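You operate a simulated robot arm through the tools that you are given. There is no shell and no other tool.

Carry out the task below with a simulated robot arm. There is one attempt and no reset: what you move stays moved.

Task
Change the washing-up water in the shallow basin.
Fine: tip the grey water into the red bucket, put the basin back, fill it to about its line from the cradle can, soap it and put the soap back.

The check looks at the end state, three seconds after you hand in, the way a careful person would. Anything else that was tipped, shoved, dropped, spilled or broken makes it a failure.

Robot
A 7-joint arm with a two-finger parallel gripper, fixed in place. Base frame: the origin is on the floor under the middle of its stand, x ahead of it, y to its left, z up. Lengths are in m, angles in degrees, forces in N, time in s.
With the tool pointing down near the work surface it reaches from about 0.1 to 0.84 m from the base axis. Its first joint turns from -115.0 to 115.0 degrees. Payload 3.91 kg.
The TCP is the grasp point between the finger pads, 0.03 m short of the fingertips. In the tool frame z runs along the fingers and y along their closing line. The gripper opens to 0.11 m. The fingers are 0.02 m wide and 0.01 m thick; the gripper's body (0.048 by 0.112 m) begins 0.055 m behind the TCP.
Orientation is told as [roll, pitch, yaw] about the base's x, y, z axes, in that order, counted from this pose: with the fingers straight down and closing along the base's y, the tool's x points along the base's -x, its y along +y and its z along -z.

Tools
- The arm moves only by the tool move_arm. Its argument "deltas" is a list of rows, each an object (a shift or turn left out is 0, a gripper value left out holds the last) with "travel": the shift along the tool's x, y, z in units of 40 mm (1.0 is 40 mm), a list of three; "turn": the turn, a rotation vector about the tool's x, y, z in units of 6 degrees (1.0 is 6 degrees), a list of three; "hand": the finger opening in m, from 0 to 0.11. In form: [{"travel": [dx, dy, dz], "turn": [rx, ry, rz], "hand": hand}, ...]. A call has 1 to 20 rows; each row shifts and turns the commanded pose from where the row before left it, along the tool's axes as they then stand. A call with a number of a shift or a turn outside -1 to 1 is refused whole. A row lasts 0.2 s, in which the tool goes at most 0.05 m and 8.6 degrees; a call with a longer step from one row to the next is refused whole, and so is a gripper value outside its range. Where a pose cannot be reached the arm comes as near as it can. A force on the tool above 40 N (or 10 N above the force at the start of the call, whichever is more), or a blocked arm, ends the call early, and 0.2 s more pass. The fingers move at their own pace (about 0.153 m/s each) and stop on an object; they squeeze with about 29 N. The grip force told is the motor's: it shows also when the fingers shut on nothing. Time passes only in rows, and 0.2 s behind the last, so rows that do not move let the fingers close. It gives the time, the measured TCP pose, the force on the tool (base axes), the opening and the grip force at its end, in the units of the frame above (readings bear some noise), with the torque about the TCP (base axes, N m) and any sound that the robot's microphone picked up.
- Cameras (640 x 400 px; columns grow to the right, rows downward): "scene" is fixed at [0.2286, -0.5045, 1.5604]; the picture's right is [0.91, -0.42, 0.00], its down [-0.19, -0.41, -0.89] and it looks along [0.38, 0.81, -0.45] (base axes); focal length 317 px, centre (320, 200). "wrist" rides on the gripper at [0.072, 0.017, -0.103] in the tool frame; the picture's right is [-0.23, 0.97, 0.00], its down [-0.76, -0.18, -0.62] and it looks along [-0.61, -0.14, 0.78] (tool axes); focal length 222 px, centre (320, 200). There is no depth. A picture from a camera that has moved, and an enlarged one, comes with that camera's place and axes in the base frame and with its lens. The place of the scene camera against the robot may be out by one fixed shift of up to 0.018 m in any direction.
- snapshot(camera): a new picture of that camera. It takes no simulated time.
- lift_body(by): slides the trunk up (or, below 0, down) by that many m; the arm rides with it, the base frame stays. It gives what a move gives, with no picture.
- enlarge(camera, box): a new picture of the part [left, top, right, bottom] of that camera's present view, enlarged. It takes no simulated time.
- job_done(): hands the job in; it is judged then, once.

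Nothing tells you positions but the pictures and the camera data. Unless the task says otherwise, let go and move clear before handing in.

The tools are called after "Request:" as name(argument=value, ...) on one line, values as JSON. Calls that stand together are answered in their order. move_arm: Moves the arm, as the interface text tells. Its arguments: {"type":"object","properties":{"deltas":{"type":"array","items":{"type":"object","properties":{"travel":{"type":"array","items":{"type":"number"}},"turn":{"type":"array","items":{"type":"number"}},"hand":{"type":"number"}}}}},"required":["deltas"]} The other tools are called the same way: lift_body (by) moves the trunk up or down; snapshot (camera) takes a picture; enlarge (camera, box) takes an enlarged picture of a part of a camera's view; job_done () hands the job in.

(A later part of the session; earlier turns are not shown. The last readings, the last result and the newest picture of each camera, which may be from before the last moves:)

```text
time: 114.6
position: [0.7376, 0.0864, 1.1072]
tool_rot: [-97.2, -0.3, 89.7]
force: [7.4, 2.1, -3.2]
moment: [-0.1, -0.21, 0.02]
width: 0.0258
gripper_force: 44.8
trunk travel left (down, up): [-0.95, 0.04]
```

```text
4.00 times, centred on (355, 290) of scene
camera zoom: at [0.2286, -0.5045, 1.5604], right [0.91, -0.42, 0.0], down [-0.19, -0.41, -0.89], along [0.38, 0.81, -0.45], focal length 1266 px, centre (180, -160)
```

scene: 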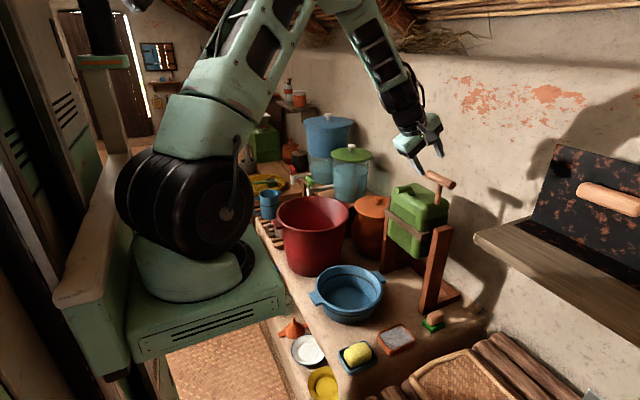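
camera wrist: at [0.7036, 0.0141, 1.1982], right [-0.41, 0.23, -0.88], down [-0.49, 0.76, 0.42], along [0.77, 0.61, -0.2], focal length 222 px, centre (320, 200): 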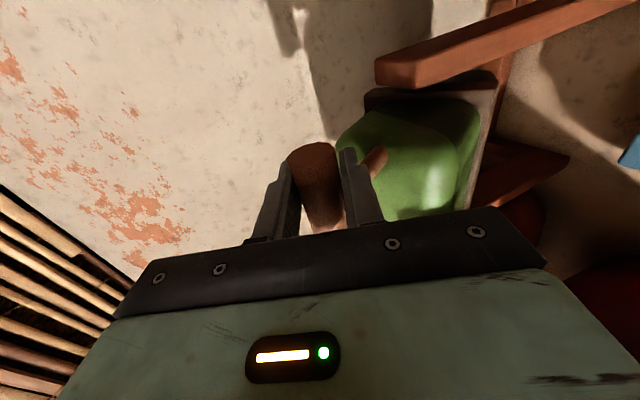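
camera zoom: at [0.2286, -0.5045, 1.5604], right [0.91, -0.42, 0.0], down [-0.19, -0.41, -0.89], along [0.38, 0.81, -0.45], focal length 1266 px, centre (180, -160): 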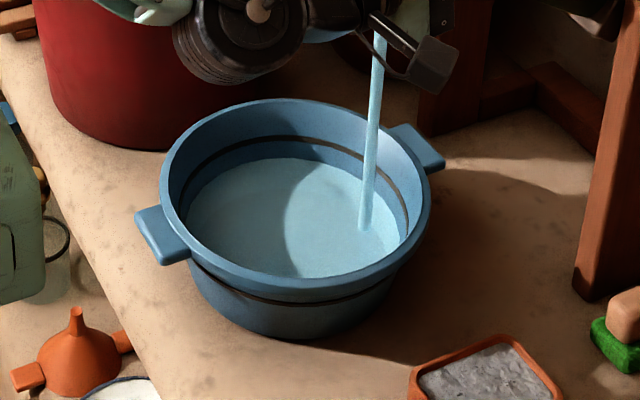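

Request:
move_arm(deltas=[{"travel": [0, 0.122, -0.075], "turn": [0.333, 0, 0], "hand": 0}, {"hand": 0}, {"hand": 0}, {"hand": 0}, {"travel": [0, 0.114, -0.092], "turn": [0.333, 0, 0], "hand": 0}, {"hand": 0}, {"hand": 0}, {"hand": 0}, {"hand": 0}])

Request:
enlarge(camera="scene", box=[300, 240, 410, 340])

```text
time: 116.6
position: [0.7326, 0.0872, 1.0962]
tool_rot: [-101.3, -0.1, 89.7]
force: [-8.9, -2.4, 3.9]
moment: [-0.04, -0.09, -0.45]
width: 0.0257
gripper_force: 44.8
trunk travel left (down, up): [-0.95, 0.04]
```

```text
4.00 times, centred on (355, 290) of scene
camera zoom: at [0.2286, -0.5045, 1.5604], right [0.91, -0.42, 0.0], down [-0.19, -0.41, -0.89], along [0.38, 0.81, -0.45], focal length 1266 px, centre (180, -160)
```

zoom: 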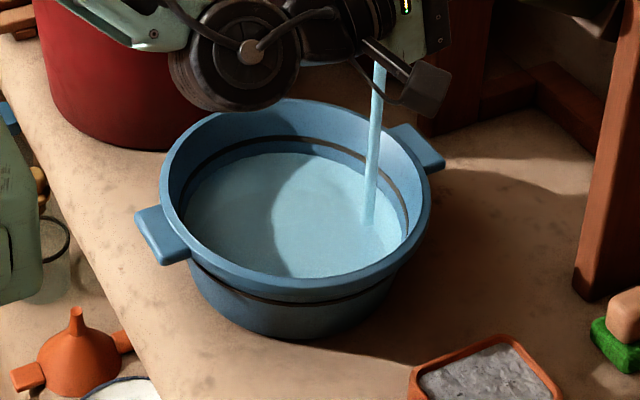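

Request:
move_arm(deltas=[{"travel": [0, 0.106, -0.106], "turn": [0.333, 0, 0], "hand": 0}, {"hand": 0}, {"hand": 0}, {"hand": 0}, {"travel": [0, 0.114, -0.094], "turn": [0.333, 0, 0], "hand": 0}, {"hand": 0}, {"hand": 0}, {"hand": 0}])

Request:
enlarge(camera="scene", box=[300, 240, 410, 340])

```text
time: 118.4
position: [0.7274, 0.0871, 1.0855]
tool_rot: [-105.2, -0.1, 89.8]
force: [12.9, -1.9, -3.0]
moment: [-0.2, -0.27, 0.37]
width: 0.0259
gripper_force: 45.1
trunk travel left (down, up): [-0.95, 0.04]
```

```text
4.00 times, centred on (355, 290) of scene
camera zoom: at [0.2286, -0.5045, 1.5604], right [0.91, -0.42, 0.0], down [-0.19, -0.41, -0.89], along [0.38, 0.81, -0.45], focal length 1266 px, centre (180, -160)
```

zoom: 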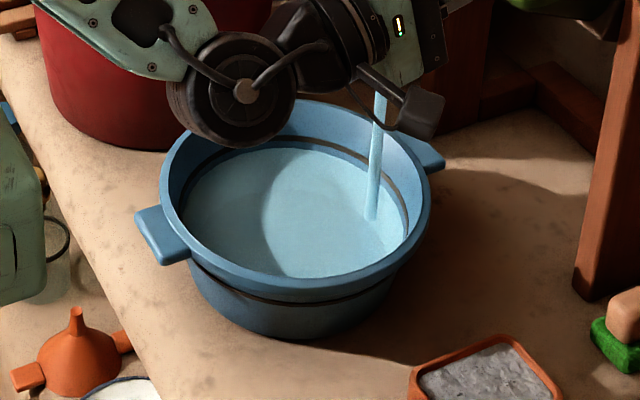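

Close to the line now. I'll hold briefly and check again.

Request:
move_arm(deltas=[{"hand": 0}, {"hand": 0}, {"hand": 0}, {"hand": 0}])

Request:
enlarge(camera="scene", box=[300, 240, 410, 340])

```text
time: 119.4
position: [0.7266, 0.0867, 1.0855]
tool_rot: [-105.2, -0.1, 89.7]
force: [14.2, -1.5, -5.2]
moment: [-0.15, -0.05, 0.16]
width: 0.0257
gripper_force: 44.9
trunk travel left (down, up): [-0.95, 0.04]
```

```text
4.00 times, centred on (355, 290) of scene
camera zoom: at [0.2286, -0.5045, 1.5604], right [0.91, -0.42, 0.0], down [-0.19, -0.41, -0.89], along [0.38, 0.81, -0.45], focal length 1266 px, centre (180, -160)
```

zoom: 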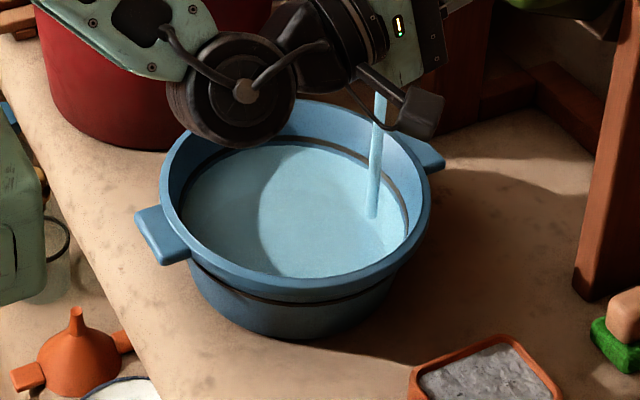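

The level is just under the line. I'll tilt the can back now along the same arc, which will let the last of the flow top it up.

Request:
move_arm(deltas=[{"travel": [0, -0.113, 0.092], "turn": [-0.333, 0, 0], "hand": 0}, {"travel": [0, -0.17, 0.138], "turn": [-0.5, 0, 0], "hand": 0}, {"travel": [0, -0.17, 0.138], "turn": [-0.5, 0, 0], "hand": 0}, {"hand": 0}])

Request:
enlarge(camera="scene", box=[300, 240, 410, 340])

```text
time: 120.4
position: [0.7385, 0.0869, 1.1076]
tool_rot: [-97.2, -0.2, 89.9]
force: [11.9, 1.0, -10.0]
moment: [-0.09, 0.29, -0.29]
width: 0.0258
gripper_force: 44.6
trunk travel left (down, up): [-0.95, 0.04]
```

```text
4.00 times, centred on (355, 290) of scene
camera zoom: at [0.2286, -0.5045, 1.5604], right [0.91, -0.42, 0.0], down [-0.19, -0.41, -0.89], along [0.38, 0.81, -0.45], focal length 1266 px, centre (180, -160)
```

zoom: 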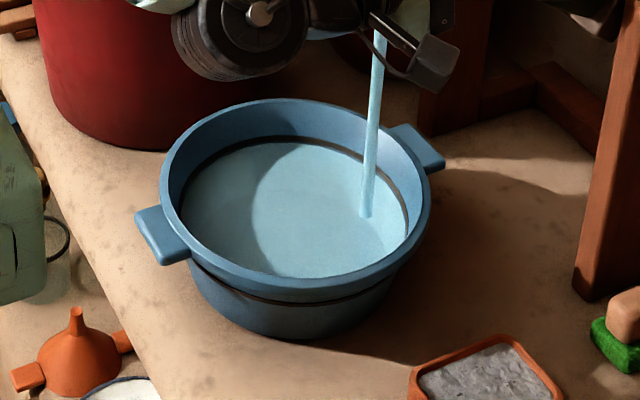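

Right at the line and still flowing, so I'm returning more quickly to stop it.

Request:
move_arm(deltas=[{"travel": [0, -0.31, 0.3], "turn": [-1, 0, 0], "hand": 0}, {"travel": [0, -0.334, 0.282], "turn": [-1, 0, 0], "hand": 0}, {"travel": [0, -0.334, 0.282], "turn": [-1, 0, 0], "hand": 0}])

Request:
enlarge(camera="scene", box=[300, 240, 410, 340])

```text
time: 121.2
position: [0.7701, 0.086, 1.1482]
tool_rot: [-79.1, -0.2, 89.9]
force: [7.9, 5.3, -10.9]
moment: [-0.09, -0.19, -0.73]
width: 0.0257
gripper_force: 45.6
trunk travel left (down, up): [-0.95, 0.04]
```

```text
4.00 times, centred on (355, 290) of scene
camera zoom: at [0.2286, -0.5045, 1.5604], right [0.91, -0.42, 0.0], down [-0.19, -0.41, -0.89], along [0.38, 0.81, -0.45], focal length 1266 px, centre (180, -160)
```

zoom: 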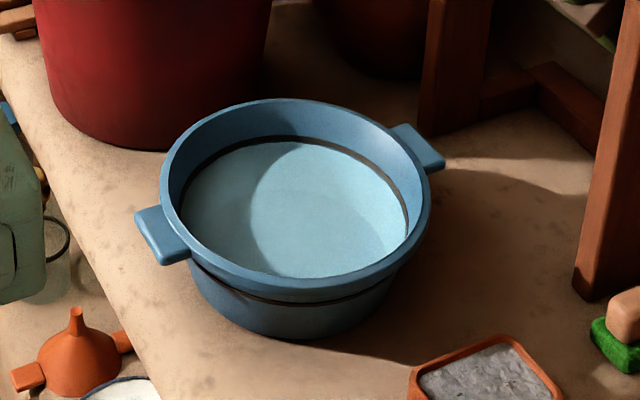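

The water stands right at the line and the flow has stopped. I'll bring the can fully upright along the arc.

Request:
move_arm(deltas=[{"travel": [0, -0.205, 0.209], "turn": [-0.667, 0, 0], "hand": 0}, {"travel": [0, -0.226, 0.184], "turn": [-0.667, 0, 0], "hand": 0}, {"travel": [0, -0.226, 0.184], "turn": [-0.667, 0, 0], "hand": 0}, {"hand": 0}])

Request:
move_arm(deltas=[{"travel": [0, -0.226, 0.18], "turn": [-0.667, 0, 0], "hand": 0}, {"travel": [0, -0.226, 0.18], "turn": [-0.667, 0, 0], "hand": 0}, {"hand": 0}])

```text
time: 122.2
position: [0.7985, 0.0868, 1.1676]
tool_rot: [-67.3, -0.1, 90.0]
force: [0.3, 4.2, 2.0]
moment: [-0.24, 0.01, -0.72]
width: 0.026
gripper_force: 45.3
trunk travel left (down, up): [-0.95, 0.04]
```

```text
time: 123.0
position: [0.8174, 0.0862, 1.1779]
tool_rot: [-59.2, -0.1, 90.0]
force: [0.6, 4.7, 1.0]
moment: [0.08, -0.08, 0.1]
width: 0.0256
gripper_force: 45.4
trunk travel left (down, up): [-0.95, 0.04]
```

Request:
move_arm(deltas=[{"travel": [0, -0.226, 0.176], "turn": [-0.667, 0, 0], "hand": 0}, {"travel": [0, -0.226, 0.176], "turn": [-0.667, 0, 0], "hand": 0}, {"travel": [0, -0.226, 0.172], "turn": [-0.667, 0, 0], "hand": 0}, {"hand": 0}])

Request:
enlarge(camera="scene", box=[300, 120, 490, 340])

```text
time: 124.0
position: [0.8523, 0.086, 1.1887]
tool_rot: [-47.2, -0.2, 89.9]
force: [0.1, 10.8, -1.1]
moment: [0.81, 0.07, 0.78]
width: 0.0258
gripper_force: 45.0
trunk travel left (down, up): [-0.95, 0.04]
```

```text
1.82 times, centred on (395, 230) of scene
camera zoom: at [0.2286, -0.5045, 1.5604], right [0.91, -0.42, 0.0], down [-0.19, -0.41, -0.89], along [0.38, 0.81, -0.45], focal length 576 px, centre (184, 146)
```

zoom: 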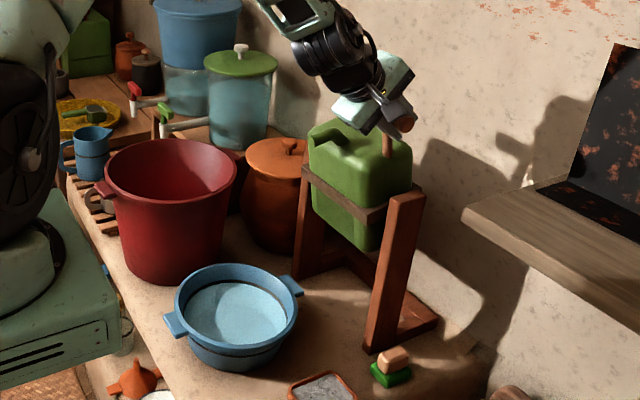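

Request:
move_arm(deltas=[{"travel": [0.0, -0.216, 0.178], "turn": [-0.667, 0, 0], "hand": 0}, {"travel": [0, -0.2105, 0.17], "turn": [-0.667, 0, 0], "hand": 0}, {"travel": [0, -0.209, 0.1635], "turn": [-0.667, 0, 0], "hand": 0}, {"hand": 0}, {"hand": 0}])

Request:
enlarge(camera="scene", box=[300, 120, 490, 340])

Request:
enlarge(camera="scene", box=[370, 120, 490, 260])

```text
time: 125.2
position: [0.8839, 0.0856, 1.1914]
tool_rot: [-35.3, -0.1, 89.8]
force: [-8.0, 1.9, 12.4]
moment: [-0.02, 0.23, 0.07]
width: 0.0256
gripper_force: 45.1
trunk travel left (down, up): [-0.95, 0.04]
```

```text
1.82 times, centred on (395, 230) of scene
camera zoom: at [0.2286, -0.5045, 1.5604], right [0.91, -0.42, 0.0], down [-0.19, -0.41, -0.89], along [0.38, 0.81, -0.45], focal length 576 px, centre (184, 146)
```

zoom: 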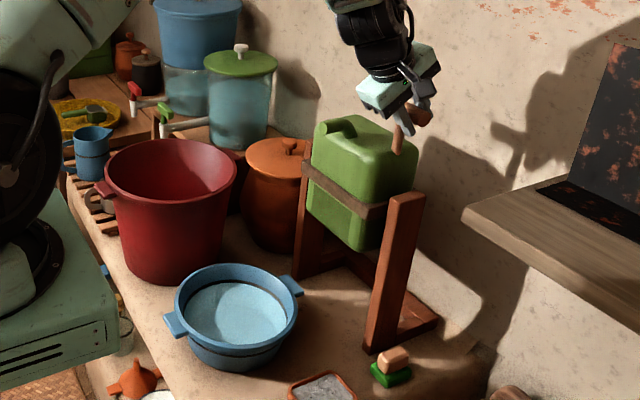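

```text
2.86 times, centred on (430, 190) of scene
camera zoom: at [0.2286, -0.5045, 1.5604], right [0.91, -0.42, 0.0], down [-0.19, -0.41, -0.89], along [0.38, 0.81, -0.45], focal length 904 px, centre (6, 229)
```

zoom: 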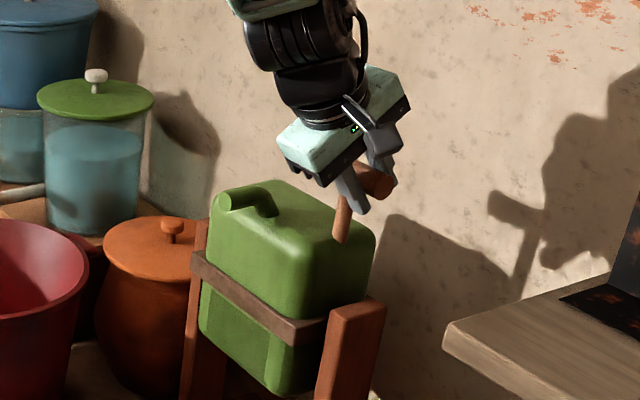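

The can is back at its original upright pose and the basin is filled to the line. I'll release the bar and back out along the tool axis.

Request:
move_arm(deltas=[{"hand": 0.03}, {"hand": 0.045}, {"hand": 0.06}, {"hand": 0.06}])

Request:
enlarge(camera="scene", box=[370, 120, 490, 260])

Request:
snapshot(camera="wrist")

```text
time: 126.2
position: [0.8849, 0.0871, 1.1889]
tool_rot: [-35.4, -0.1, 89.8]
force: [-0.3, -0.3, 0.2]
moment: [-0.01, 0.05, -0.01]
width: 0.06
gripper_force: 0.0
trunk travel left (down, up): [-0.95, 0.04]
```

```text
2.86 times, centred on (430, 190) of scene
camera zoom: at [0.2286, -0.5045, 1.5604], right [0.91, -0.42, 0.0], down [-0.19, -0.41, -0.89], along [0.38, 0.81, -0.45], focal length 904 px, centre (6, 229)
```

zoom: 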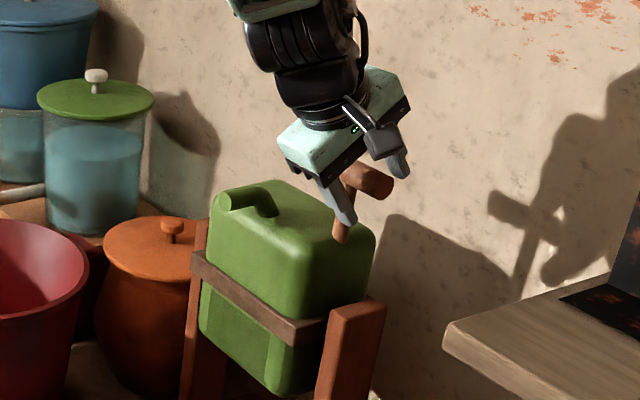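

```text
taken
camera wrist: at [0.8109, 0.0141, 1.2648], right [-0.79, 0.23, -0.56], down [-0.21, 0.76, 0.61], along [0.57, 0.61, -0.56], focal length 222 px, centre (320, 200)
```

wrist: 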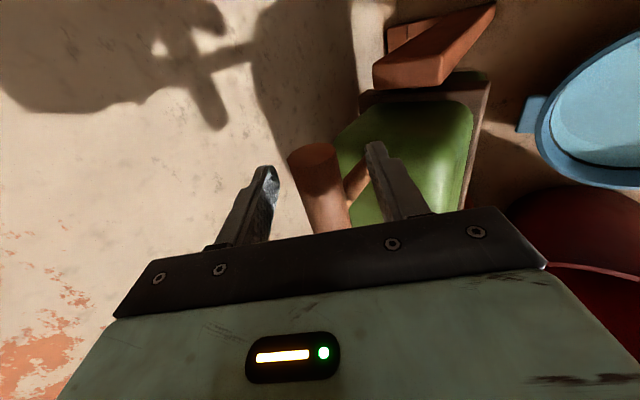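

The can stays upright on its own. I'll back out, then turn the tool down again and head toward the soap.

Request:
move_arm(deltas=[{"travel": [0, 0, -0.6], "hand": 0.06}, {"travel": [0, 0, -0.8]}, {"travel": [0, 0, -0.9]}, {"travel": [0, 0, -0.9]}, {"travel": [0, 0.6, -0.3]}, {"travel": [0, 0.6, -0.3]}, {"travel": [0, 0.6, -0.3]}, {"turn": [-1, 0, 0]}, {"turn": [-1, 0, 0]}, {"turn": [-1, 0, 0]}, {"turn": [-1, 0, 0]}, {"turn": [-1, 0, 0]}, {"turn": [-0.9, 0, 0]}])

Request:
move_arm(deltas=[{"turn": [0, 0, 1]}, {"turn": [0, 0, 1]}, {"turn": [0, 0, 1]}, {"turn": [0, 0, 1]}, {"turn": [0, 0, 1]}, {"turn": [0, 0, 1]}, {"turn": [0, 0, 1]}, {"turn": [0, 0, 1]}, {"turn": [0, 0, 1]}, {"turn": [0, 0, 1]}, {"turn": [0, 0, 1]}, {"turn": [0, 0, 1]}, {"turn": [0, 0, 1]}, {"turn": [0, 0, 1]}, {"turn": [0, 0, 1]}])

Request:
snapshot(camera="scene")

Request:
snapshot(camera="wrist")

```text
time: 129.0
position: [0.7317, 0.0856, 1.2828]
tool_rot: [0.1, -0.2, 89.8]
force: [-0.7, -0.5, 1.2]
moment: [0.05, -0.01, -0.01]
width: 0.0599
gripper_force: 0.0
trunk travel left (down, up): [-0.95, 0.04]
```

```text
time: 132.2
position: [0.7317, 0.0868, 1.283]
tool_rot: [0.1, 0.1, -0.4]
force: [0.0, 0.7, 0.2]
moment: [0.0, 0.02, -0.02]
width: 0.0596
gripper_force: 0.0
trunk travel left (down, up): [-0.95, 0.04]
```

```text
taken
```

scene: 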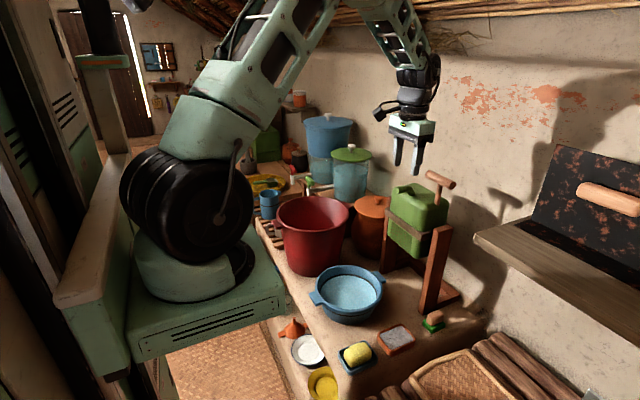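

```text
taken
camera wrist: at [0.6586, 0.1035, 1.3866], right [0.23, 0.97, 0.0], down [0.76, -0.18, 0.62], along [0.6, -0.14, -0.78], focal length 222 px, centre (320, 200)
```

wrist: 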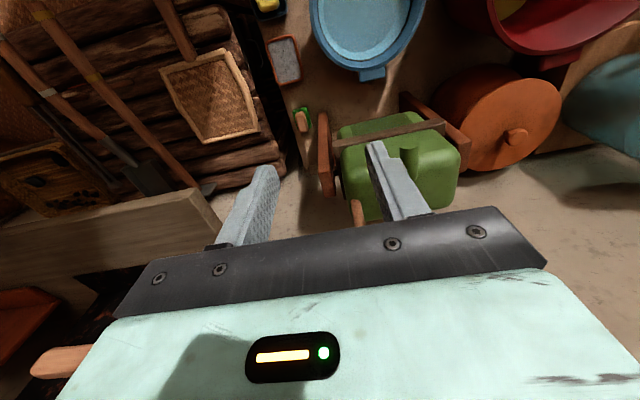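

The water is at the line and the bucket and can are fine. Moving down toward the soap dish.

Request:
move_arm(deltas=[{"travel": [0.4, -0.21, 0.7], "hand": 0.1}, {"travel": [0.4, -0.21, 0.7], "hand": 0.1}, {"travel": [0.4, -0.21, 0.7]}, {"travel": [0.4, -0.21, 0.7]}, {"travel": [0.4, -0.21, 0.7]}, {"travel": [0.4, -0.21, 0.7]}, {"travel": [0.4, -0.21, 0.7]}, {"travel": [0.4, -0.21, 0.7]}, {"travel": [0.4, -0.21, 0.7]}, {"travel": [0.4, -0.21, 0.7]}])

Request:
snapshot(camera="wrist")

Request:
snapshot(camera="scene")

```text
time: 134.4
position: [0.5702, 0.0042, 1.004]
tool_rot: [0.1, 0.1, -0.1]
force: [-0.7, -0.1, 0.2]
moment: [-0.01, -0.01, 0.01]
width: 0.0999
gripper_force: 0.1
trunk travel left (down, up): [-0.95, 0.04]
```

```text
taken
camera wrist: at [0.4971, 0.0211, 1.108], right [0.23, 0.97, 0.0], down [0.76, -0.18, 0.62], along [0.6, -0.14, -0.78], focal length 222 px, centre (320, 200)
```

wrist: 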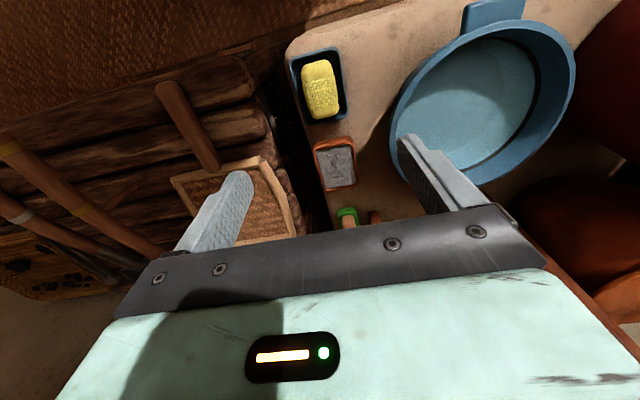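

```text
taken
```

scene: 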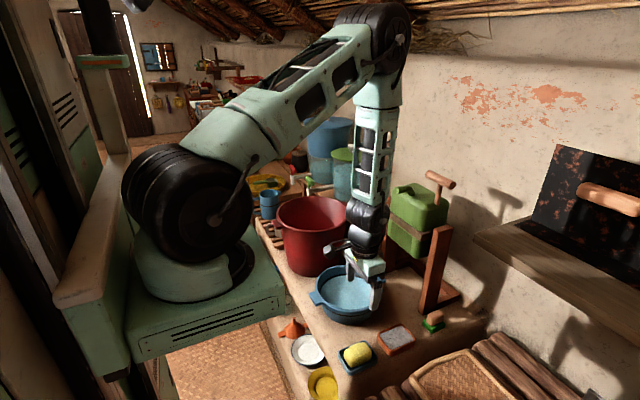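

Request:
enlarge(camera="wrist", box=[270, 30, 380, 140])

Request:
enlarge(camera="scene", box=[330, 330, 390, 385])

```text
3.64 times, centred on (325, 85) of wrist
camera zoom: at [0.4971, 0.0211, 1.108], right [0.23, 0.97, 0.0], down [0.76, -0.18, 0.62], along [0.6, -0.14, -0.78], focal length 808 px, centre (302, 618)
```

zoom: 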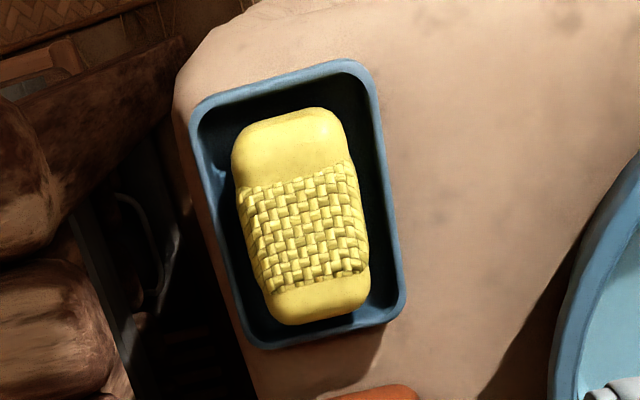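

```text
7.27 times, centred on (360, 358) of scene
camera zoom: at [0.2286, -0.5045, 1.5604], right [0.91, -0.42, 0.0], down [-0.19, -0.41, -0.89], along [0.38, 0.81, -0.45], focal length 2302 px, centre (29, -946)
```

zoom: 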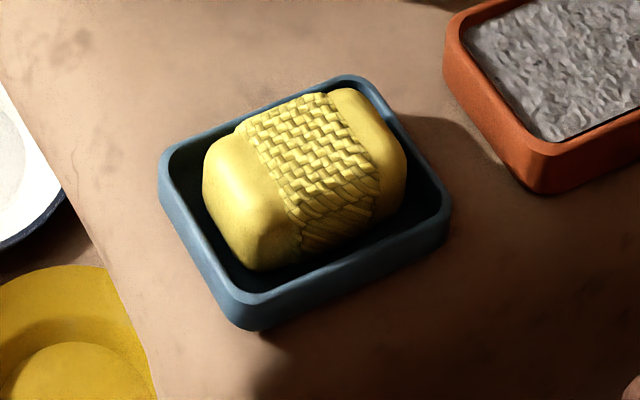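

Request:
move_arm(deltas=[{"travel": [0, 0, 0.8], "hand": 0.09}, {"travel": [0, 0, 0.8]}, {"travel": [0, 0, 0.8]}, {"travel": [0, 0, 0.8]}])

Request:
snapshot(camera="wrist")

Request:
enlarge(camera="scene", box=[320, 280, 420, 385])

```text
time: 135.4
position: [0.5701, 0.0045, 0.8724]
tool_rot: [0.2, 0.1, -0.2]
force: [0.3, 0.3, 0.1]
moment: [0.0, 0.0, 0.0]
width: 0.09
gripper_force: 0.0
trunk travel left (down, up): [-0.95, 0.04]
```

```text
taken
camera wrist: at [0.4974, 0.0204, 0.9765], right [0.23, 0.97, 0.0], down [0.76, -0.18, 0.62], along [0.61, -0.14, -0.78], focal length 222 px, centre (320, 200)
```

wrist: 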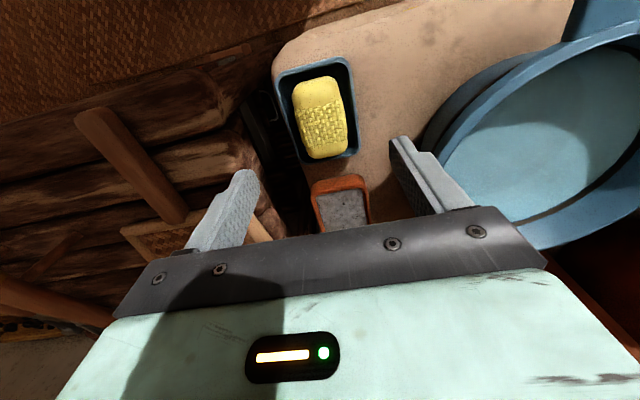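

```text
3.81 times, centred on (370, 332) of scene
camera zoom: at [0.2286, -0.5045, 1.5604], right [0.91, -0.42, 0.0], down [-0.19, -0.41, -0.89], along [0.38, 0.81, -0.45], focal length 1206 px, centre (130, -305)
```

zoom: 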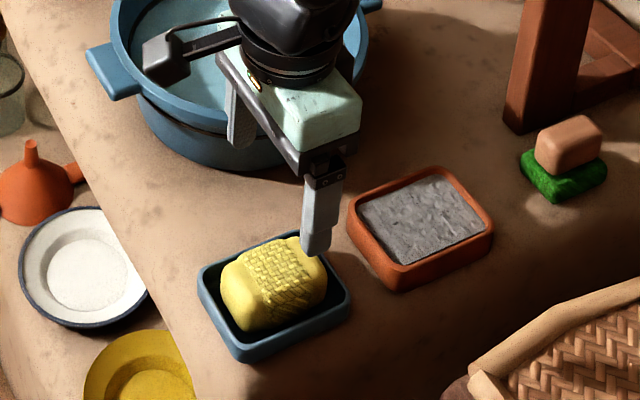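

Request:
enlarge(camera="wrist", box=[260, 45, 380, 170])

```text
3.20 times, centred on (320, 108) of wrist
camera zoom: at [0.4974, 0.0204, 0.9765], right [0.23, 0.97, 0.0], down [0.76, -0.18, 0.62], along [0.61, -0.14, -0.78], focal length 711 px, centre (320, 496)
```

zoom: 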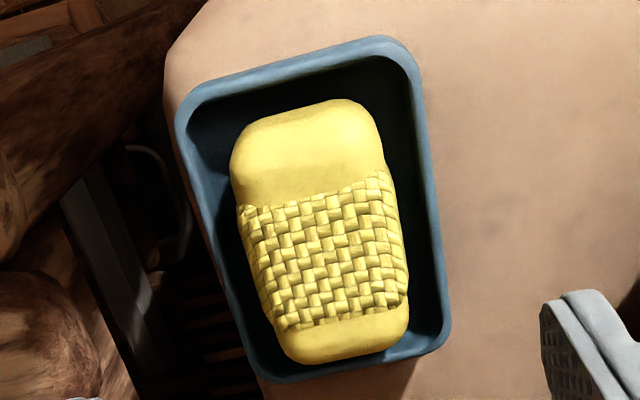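

The soap is at about (0.574, 0.005), 80×50 mm, yawed about −5°, sitting in a dish with narrow gaps. I'll match its yaw and descend carefully so the fingertips stop just at the dish rim.

Request:
move_arm(deltas=[{"travel": [-0.1, 0.01, 0], "turn": [0, 0, 0.83], "hand": 0.064}, {"travel": [0, 0, 0.6], "hand": 0.064}, {"travel": [0, 0, 0.6]}, {"travel": [0, 0, 0.3]}])

Request:
snapshot(camera="wrist")

Request:
enlarge(camera="scene", box=[320, 290, 410, 385])

```text
time: 136.4
position: [0.5736, 0.0048, 0.813]
tool_rot: [0.1, 0.2, -5.1]
force: [0.8, -0.7, -0.2]
moment: [0.0, 0.0, -0.01]
width: 0.0638
gripper_force: 0.0
trunk travel left (down, up): [-0.95, 0.04]
```

```text
taken
camera wrist: at [0.5026, 0.0267, 0.9175], right [0.31, 0.95, 0.0], down [0.74, -0.25, 0.62], along [0.59, -0.19, -0.78], focal length 222 px, centre (320, 200)
```

wrist: 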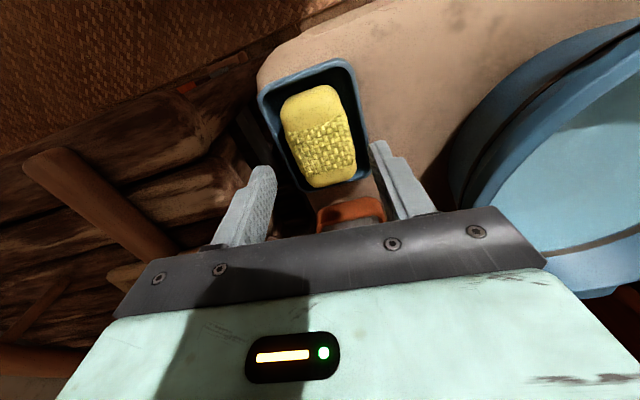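

```text
4.21 times, centred on (365, 338) of scene
camera zoom: at [0.2286, -0.5045, 1.5604], right [0.91, -0.42, 0.0], down [-0.19, -0.41, -0.89], along [0.38, 0.81, -0.45], focal length 1333 px, centre (130, -379)
```

zoom: 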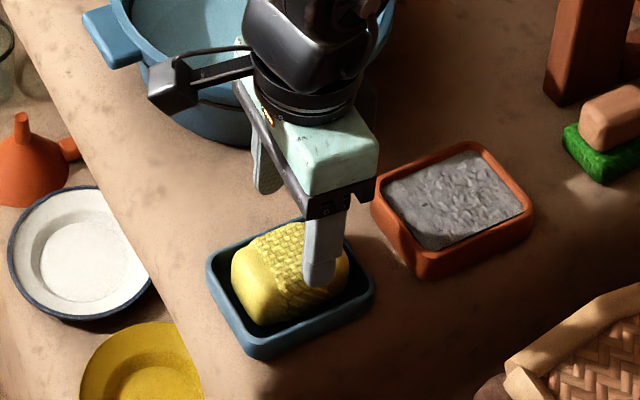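

Request:
move_arm(deltas=[{"travel": [0, 0, 0.25]}, {"travel": [0, 0, 0.25]}])

Request:
enlarge(camera="wrist", box=[220, 50, 440, 240])

Request:
enlarge(camera="scene", box=[320, 290, 410, 385])

```text
time: 137.0
position: [0.5755, 0.0045, 0.7952]
tool_rot: [0.0, 0.1, -5.2]
force: [-0.4, 0.0, -0.5]
moment: [-0.01, 0.03, 0.02]
width: 0.064
gripper_force: 0.0
trunk travel left (down, up): [-0.95, 0.04]
```

```text
2.11 times, centred on (330, 145) of wrist
camera zoom: at [0.5033, 0.0269, 0.8983], right [0.31, 0.95, 0.0], down [0.74, -0.25, 0.62], along [0.59, -0.19, -0.78], focal length 468 px, centre (299, 316)
```

zoom: 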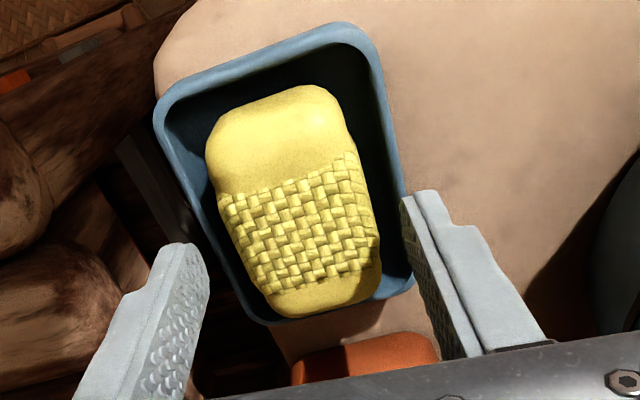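

```text
4.21 times, centred on (365, 338) of scene
camera zoom: at [0.2286, -0.5045, 1.5604], right [0.91, -0.42, 0.0], down [-0.19, -0.41, -0.89], along [0.38, 0.81, -0.45], focal length 1333 px, centre (130, -379)
```

zoom: 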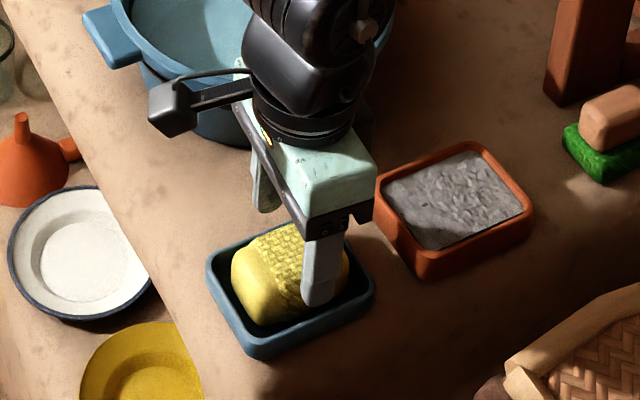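

Request:
move_arm(deltas=[{"travel": [0, 0, 0.12]}, {}])

Request:
move_arm(deltas=[{"travel": [0, 0, 0.08]}, {}])

Request:
enlarge(camera="scene", box=[330, 310, 400, 385])

Request:
enlarge(camera="wrist", box=[220, 50, 440, 240])

```text
time: 137.6
position: [0.5744, 0.0044, 0.7906]
tool_rot: [0.2, 0.1, -5.2]
force: [0.5, -0.2, 1.3]
moment: [-0.01, 0.01, -0.05]
width: 0.0639
gripper_force: 0.2
trunk travel left (down, up): [-0.95, 0.04]
```

```text
time: 138.2
position: [0.5741, 0.005, 0.7875]
tool_rot: [0.1, 0.1, -5.1]
force: [-0.1, -0.3, -0.4]
moment: [0.02, 0.0, 0.02]
width: 0.0641
gripper_force: 0.1
trunk travel left (down, up): [-0.95, 0.04]
```

```text
5.33 times, centred on (365, 348) of scene
camera zoom: at [0.2286, -0.5045, 1.5604], right [0.91, -0.42, 0.0], down [-0.19, -0.41, -0.89], along [0.38, 0.81, -0.45], focal length 1688 px, centre (80, -587)
```

zoom: 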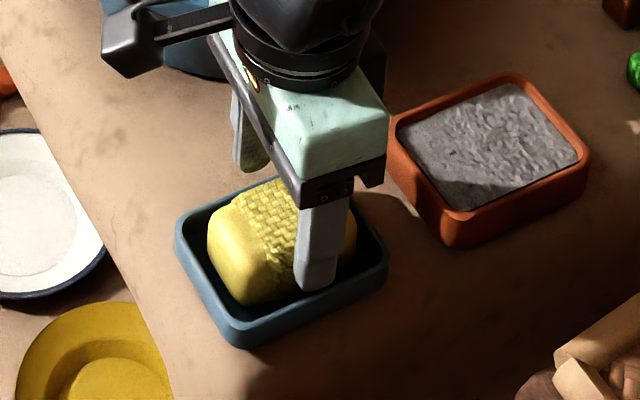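

```text
2.11 times, centred on (330, 145) of wrist
camera zoom: at [0.5028, 0.0272, 0.8909], right [0.31, 0.95, 0.0], down [0.74, -0.25, 0.62], along [0.59, -0.19, -0.78], focal length 468 px, centre (299, 316)
```

zoom: 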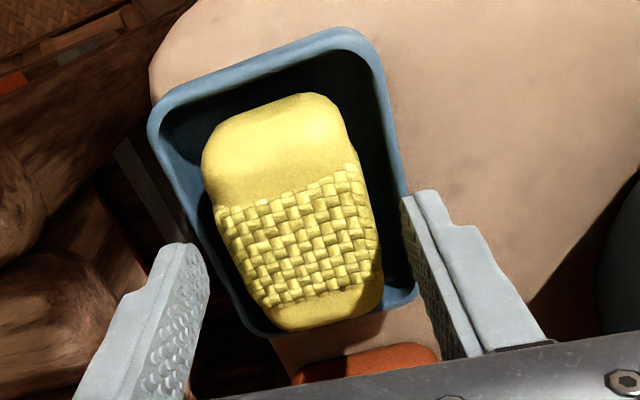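

Request:
move_arm(deltas=[{"travel": [0, 0, 0.08]}, {}])

Request:
move_arm(deltas=[{"travel": [0, 0, 0.07]}, {}])

Request:
enlarge(camera="scene", box=[330, 310, 400, 385])

```text
time: 138.8
position: [0.5748, 0.0035, 0.7835]
tool_rot: [0.0, 0.2, -5.1]
force: [-0.7, -0.4, 0.6]
moment: [-0.01, -0.01, -0.01]
width: 0.0642
gripper_force: 0.1
trunk travel left (down, up): [-0.95, 0.04]
```

```text
time: 139.4
position: [0.5739, 0.0046, 0.7827]
tool_rot: [0.2, 0.1, -5.0]
force: [0.4, -0.2, -0.3]
moment: [0.01, 0.0, 0.0]
width: 0.064
gripper_force: 0.1
trunk travel left (down, up): [-0.95, 0.04]
```

```text
5.33 times, centred on (365, 348) of scene
camera zoom: at [0.2286, -0.5045, 1.5604], right [0.91, -0.42, 0.0], down [-0.19, -0.41, -0.89], along [0.38, 0.81, -0.45], focal length 1688 px, centre (80, -587)
```

zoom: 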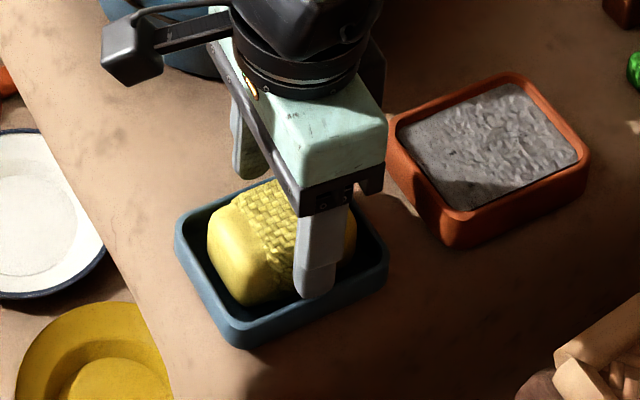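

Request:
move_arm(deltas=[{"travel": [0, 0, 0.08]}, {}])

Request:
move_arm(deltas=[{"travel": [0, 0, 0.07]}, {}])

Request:
enlarge(camera="scene", box=[330, 310, 400, 385])

Request:
enlarge(camera="wrist", box=[220, 50, 440, 240])

```text
time: 140.0
position: [0.5739, 0.0038, 0.7784]
tool_rot: [0.1, 0.0, -5.1]
force: [-1.0, -0.2, -0.3]
moment: [0.0, 0.03, 0.04]
width: 0.0637
gripper_force: 0.0
trunk travel left (down, up): [-0.95, 0.04]
```

```text
time: 140.6
position: [0.5747, 0.0058, 0.7764]
tool_rot: [0.1, 0.2, -5.1]
force: [-0.1, 0.0, 1.4]
moment: [0.01, -0.01, -0.01]
width: 0.0638
gripper_force: 0.0
trunk travel left (down, up): [-0.95, 0.04]
```

```text
5.33 times, centred on (365, 348) of scene
camera zoom: at [0.2286, -0.5045, 1.5604], right [0.91, -0.42, 0.0], down [-0.19, -0.41, -0.89], along [0.38, 0.81, -0.45], focal length 1688 px, centre (80, -587)
```

zoom: 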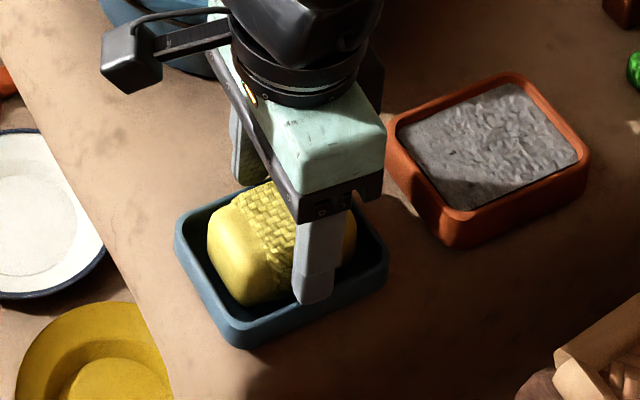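

```text
2.11 times, centred on (330, 145) of wrist
camera zoom: at [0.5031, 0.0283, 0.8791], right [0.31, 0.95, 0.0], down [0.74, -0.25, 0.62], along [0.59, -0.19, -0.78], focal length 468 px, centre (299, 316)
```

zoom: 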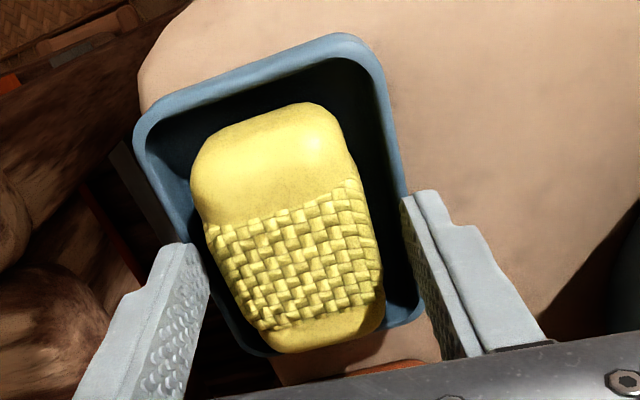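

Request:
move_arm(deltas=[{"travel": [0, -0.11, 0]}, {"travel": [0, 0, 0.07]}, {}])

Request:
move_arm(deltas=[{"travel": [0, 0, 0.07]}, {}])

Request:
enlarge(camera="wrist", box=[220, 50, 440, 240])

Request:
enlarge(camera="scene", box=[330, 310, 400, 385])

```text
time: 141.4
position: [0.5736, -0.0002, 0.7721]
tool_rot: [0.1, 0.1, -5.1]
force: [-0.1, -0.1, -0.7]
moment: [0.05, 0.01, 0.04]
width: 0.064
gripper_force: 0.1
trunk travel left (down, up): [-0.95, 0.04]
```

```text
time: 141.9
position: [0.5733, 0.0011, 0.7716]
tool_rot: [0.1, 0.1, -5.1]
force: [-6.6, -1.2, 31.4]
moment: [-1.05, 0.0, -0.19]
width: 0.0648
gripper_force: 0.8
trunk travel left (down, up): [-0.95, 0.04]
stopped in row 2: the force on the tool passed its limit at 44 N (the readings are from after the stop); the commanded pose is now the measured one
```

```text
2.11 times, centred on (330, 145) of wrist
camera zoom: at [0.5026, 0.0233, 0.8755], right [0.31, 0.95, 0.0], down [0.74, -0.25, 0.62], along [0.59, -0.19, -0.78], focal length 468 px, centre (299, 316)
```

zoom: 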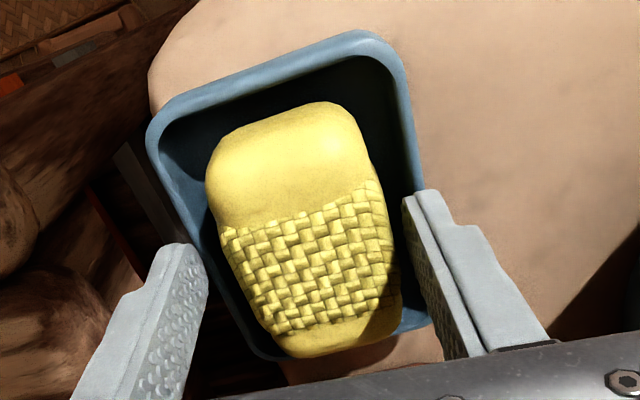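

```text
5.33 times, centred on (365, 348) of scene
camera zoom: at [0.2286, -0.5045, 1.5604], right [0.91, -0.42, 0.0], down [-0.19, -0.41, -0.89], along [0.38, 0.81, -0.45], focal length 1688 px, centre (80, -587)
```

zoom: 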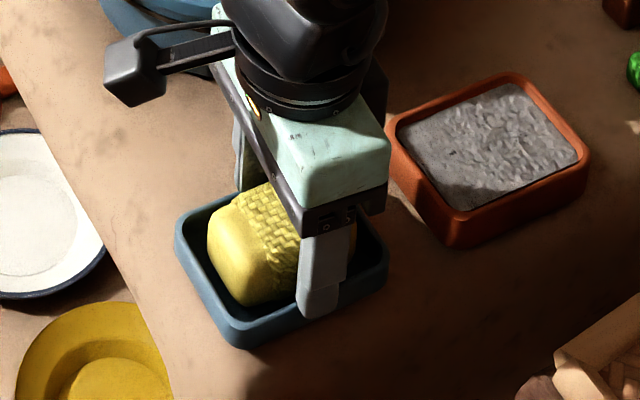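

The near fingertip met the dish rim at a tip height of about 0.741, as intended. I'll rise 3 mm and close on the soap's woven band.

Request:
move_arm(deltas=[{"travel": [0, 0, -0.09]}, {}])

Request:
move_arm(deltas=[{"hand": 0.056}, {"hand": 0.05}, {"hand": 0.0}, {"hand": 0.0}, {"hand": 0.0}])

Request:
enlarge(camera="wrist", box=[220, 50, 440, 240])

Request:
enlarge(camera="scene", box=[330, 310, 400, 385])

```text
time: 142.5
position: [0.5745, 0.0011, 0.7745]
tool_rot: [0.2, 0.1, -5.1]
force: [0.1, 0.2, 0.2]
moment: [-0.01, 0.0, -0.01]
width: 0.064
gripper_force: 0.0
trunk travel left (down, up): [-0.95, 0.04]
```

```text
time: 143.7
position: [0.5742, 0.001, 0.7725]
tool_rot: [0.1, 0.1, -5.1]
force: [0.0, -0.7, 0.3]
moment: [-0.05, 0.0, 0.02]
width: 0.0464
gripper_force: 29.0
trunk travel left (down, up): [-0.95, 0.04]
```

```text
2.11 times, centred on (330, 145) of wrist
camera zoom: at [0.5038, 0.0236, 0.8771], right [0.31, 0.95, 0.0], down [0.74, -0.25, 0.62], along [0.59, -0.19, -0.78], focal length 468 px, centre (299, 316)
```

zoom: 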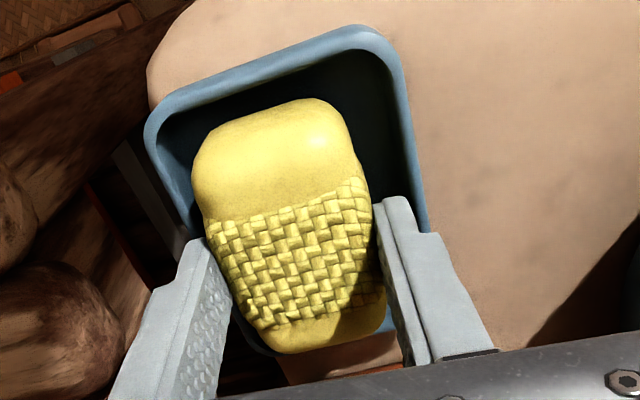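

```text
5.33 times, centred on (365, 348) of scene
camera zoom: at [0.2286, -0.5045, 1.5604], right [0.91, -0.42, 0.0], down [-0.19, -0.41, -0.89], along [0.38, 0.81, -0.45], focal length 1688 px, centre (80, -587)
```

zoom: 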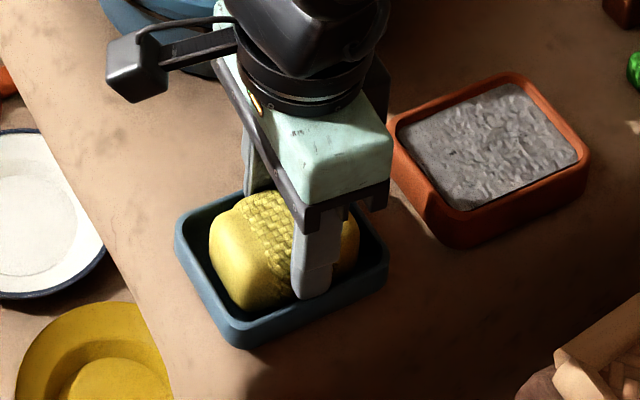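

The soap is gripped (46 mm wide) and the dish hasn't moved. I'll lift slowly.

Request:
move_arm(deltas=[{"travel": [0, 0, -0.15], "hand": 0}, {"travel": [0, 0, -0.25], "hand": 0}, {"travel": [0, 0, -0.4], "hand": 0}, {"travel": [0, 0, -0.5], "hand": 0}, {"hand": 0}])

Request:
enlarge(camera="wrist", box=[220, 50, 440, 240])

Request:
enlarge(camera="scene", box=[320, 280, 420, 385])

```text
time: 144.9
position: [0.5768, 0.0018, 0.8268]
tool_rot: [0.2, 0.1, -5.1]
force: [-0.4, -0.6, -1.0]
moment: [0.03, 0.0, -0.01]
width: 0.0464
gripper_force: 28.9
trunk travel left (down, up): [-0.95, 0.04]
```

```text
2.11 times, centred on (330, 145) of wrist
camera zoom: at [0.5055, 0.0242, 0.9302], right [0.31, 0.95, 0.0], down [0.74, -0.25, 0.62], along [0.59, -0.19, -0.78], focal length 468 px, centre (299, 316)
```

zoom: 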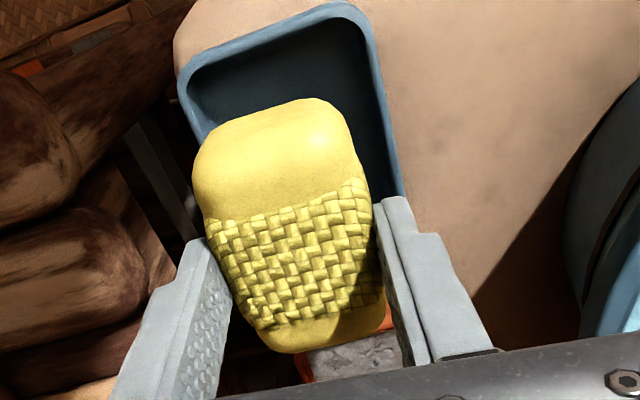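

```text
3.81 times, centred on (370, 332) of scene
camera zoom: at [0.2286, -0.5045, 1.5604], right [0.91, -0.42, 0.0], down [-0.19, -0.41, -0.89], along [0.38, 0.81, -0.45], focal length 1206 px, centre (130, -305)
```

zoom: 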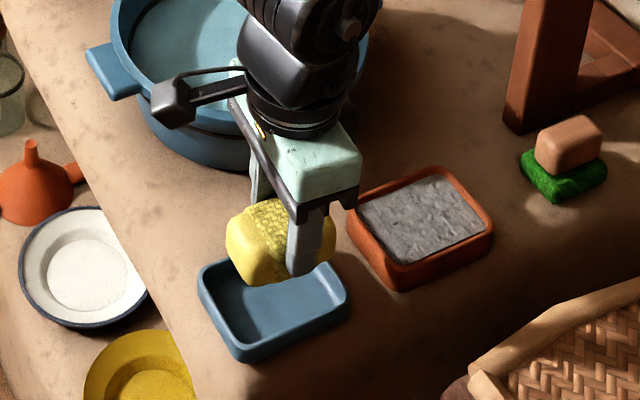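

The soap came out cleanly. I'll lift it over the rim and bring it above the basin.

Request:
move_arm(deltas=[{"travel": [0, 0, -0.7], "hand": 0}, {"travel": [0, 0, -0.8], "hand": 0}, {"travel": [0, 0, -0.5], "hand": 0}, {"travel": [-0.12, 0.45, 0], "hand": 0}, {"travel": [-0.2, 0.73, 0], "hand": 0}, {"travel": [-0.23, 0.849, 0], "hand": 0}, {"travel": [-0.23, 0.849, 0], "hand": 0}, {"travel": [-0.23, 0.849, 0], "hand": 0}, {"travel": [-0.2, 0.75, 0], "hand": 0}, {"travel": [-0.16, 0.6, 0], "hand": 0}])

Request:
snapshot(camera="wrist")

Request:
enlarge(camera="scene", box=[290, 210, 420, 340])

```text
time: 147.1
position: [0.6448, 0.2004, 0.9066]
tool_rot: [0.1, 0.1, -5.2]
force: [0.0, 0.1, -1.3]
moment: [0.02, 0.02, 0.01]
width: 0.0458
gripper_force: 29.1
trunk travel left (down, up): [-0.95, 0.04]
```

```text
taken
camera wrist: at [0.5744, 0.2229, 1.0104], right [0.31, 0.95, 0.0], down [0.74, -0.25, 0.62], along [0.59, -0.19, -0.78], focal length 222 px, centre (320, 200)
```

wrist: 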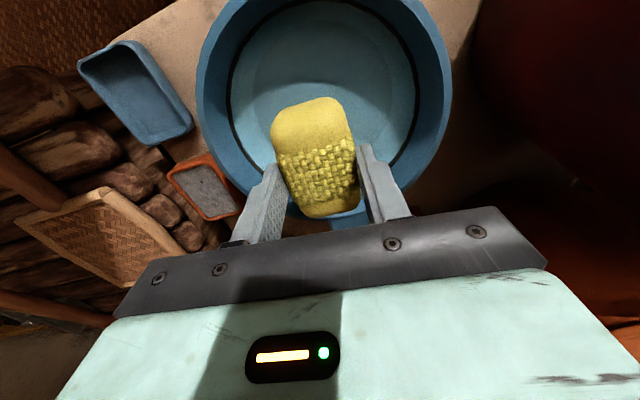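

```text
3.08 times, centred on (355, 275) of scene
camera zoom: at [0.2286, -0.5045, 1.5604], right [0.91, -0.42, 0.0], down [-0.19, -0.41, -0.89], along [0.38, 0.81, -0.45], focal length 974 px, centre (212, -31)
```

zoom: 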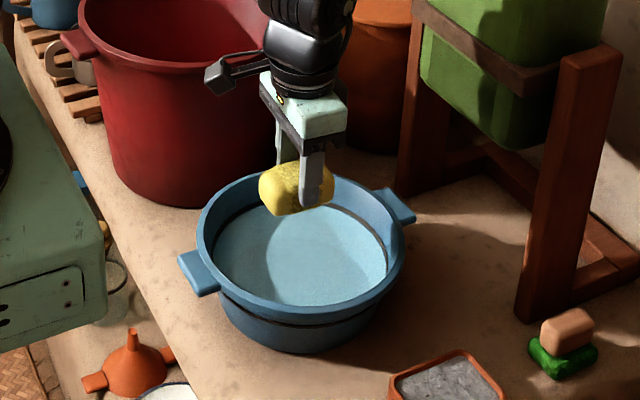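

Over the basin centre. Lowering the soap gently into the water.

Request:
move_arm(deltas=[{"travel": [-0.1, 0, 0.4], "hand": 0}, {"travel": [0, 0, 0.5], "hand": 0}, {"travel": [0, 0, 0.5], "hand": 0}, {"travel": [0, 0, 0.5], "hand": 0}, {"travel": [0, 0, 0.3], "hand": 0}, {"travel": [0, 0, 0.25], "hand": 0}, {"travel": [0, 0, 0.2], "hand": 0}])

Request:
enlarge(camera="scene", box=[290, 210, 420, 340])

Request:
snapshot(camera="wrist")

```text
time: 148.7
position: [0.6495, 0.1981, 0.7997]
tool_rot: [0.1, 0.1, -5.2]
force: [0.4, 0.5, -0.9]
moment: [0.0, 0.0, -0.02]
width: 0.0454
gripper_force: 28.6
trunk travel left (down, up): [-0.95, 0.04]
```

```text
3.08 times, centred on (355, 275) of scene
camera zoom: at [0.2286, -0.5045, 1.5604], right [0.91, -0.42, 0.0], down [-0.19, -0.41, -0.89], along [0.38, 0.81, -0.45], focal length 974 px, centre (212, -31)
```

zoom: 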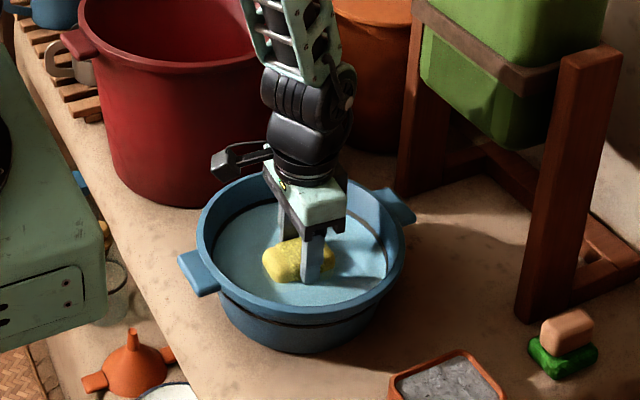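

```text
taken
camera wrist: at [0.5794, 0.2191, 0.9037], right [0.31, 0.95, 0.0], down [0.74, -0.25, 0.62], along [0.59, -0.19, -0.78], focal length 222 px, centre (320, 200)
```

wrist: 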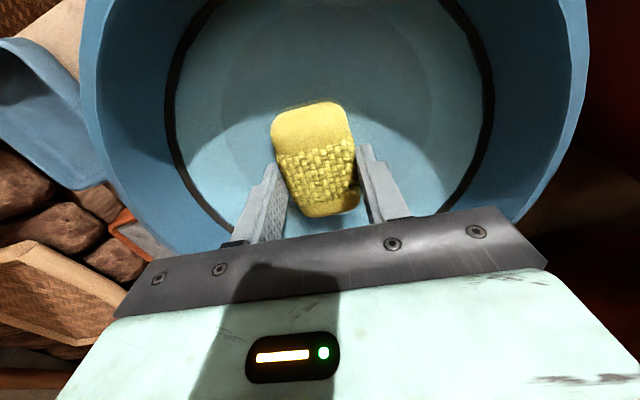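

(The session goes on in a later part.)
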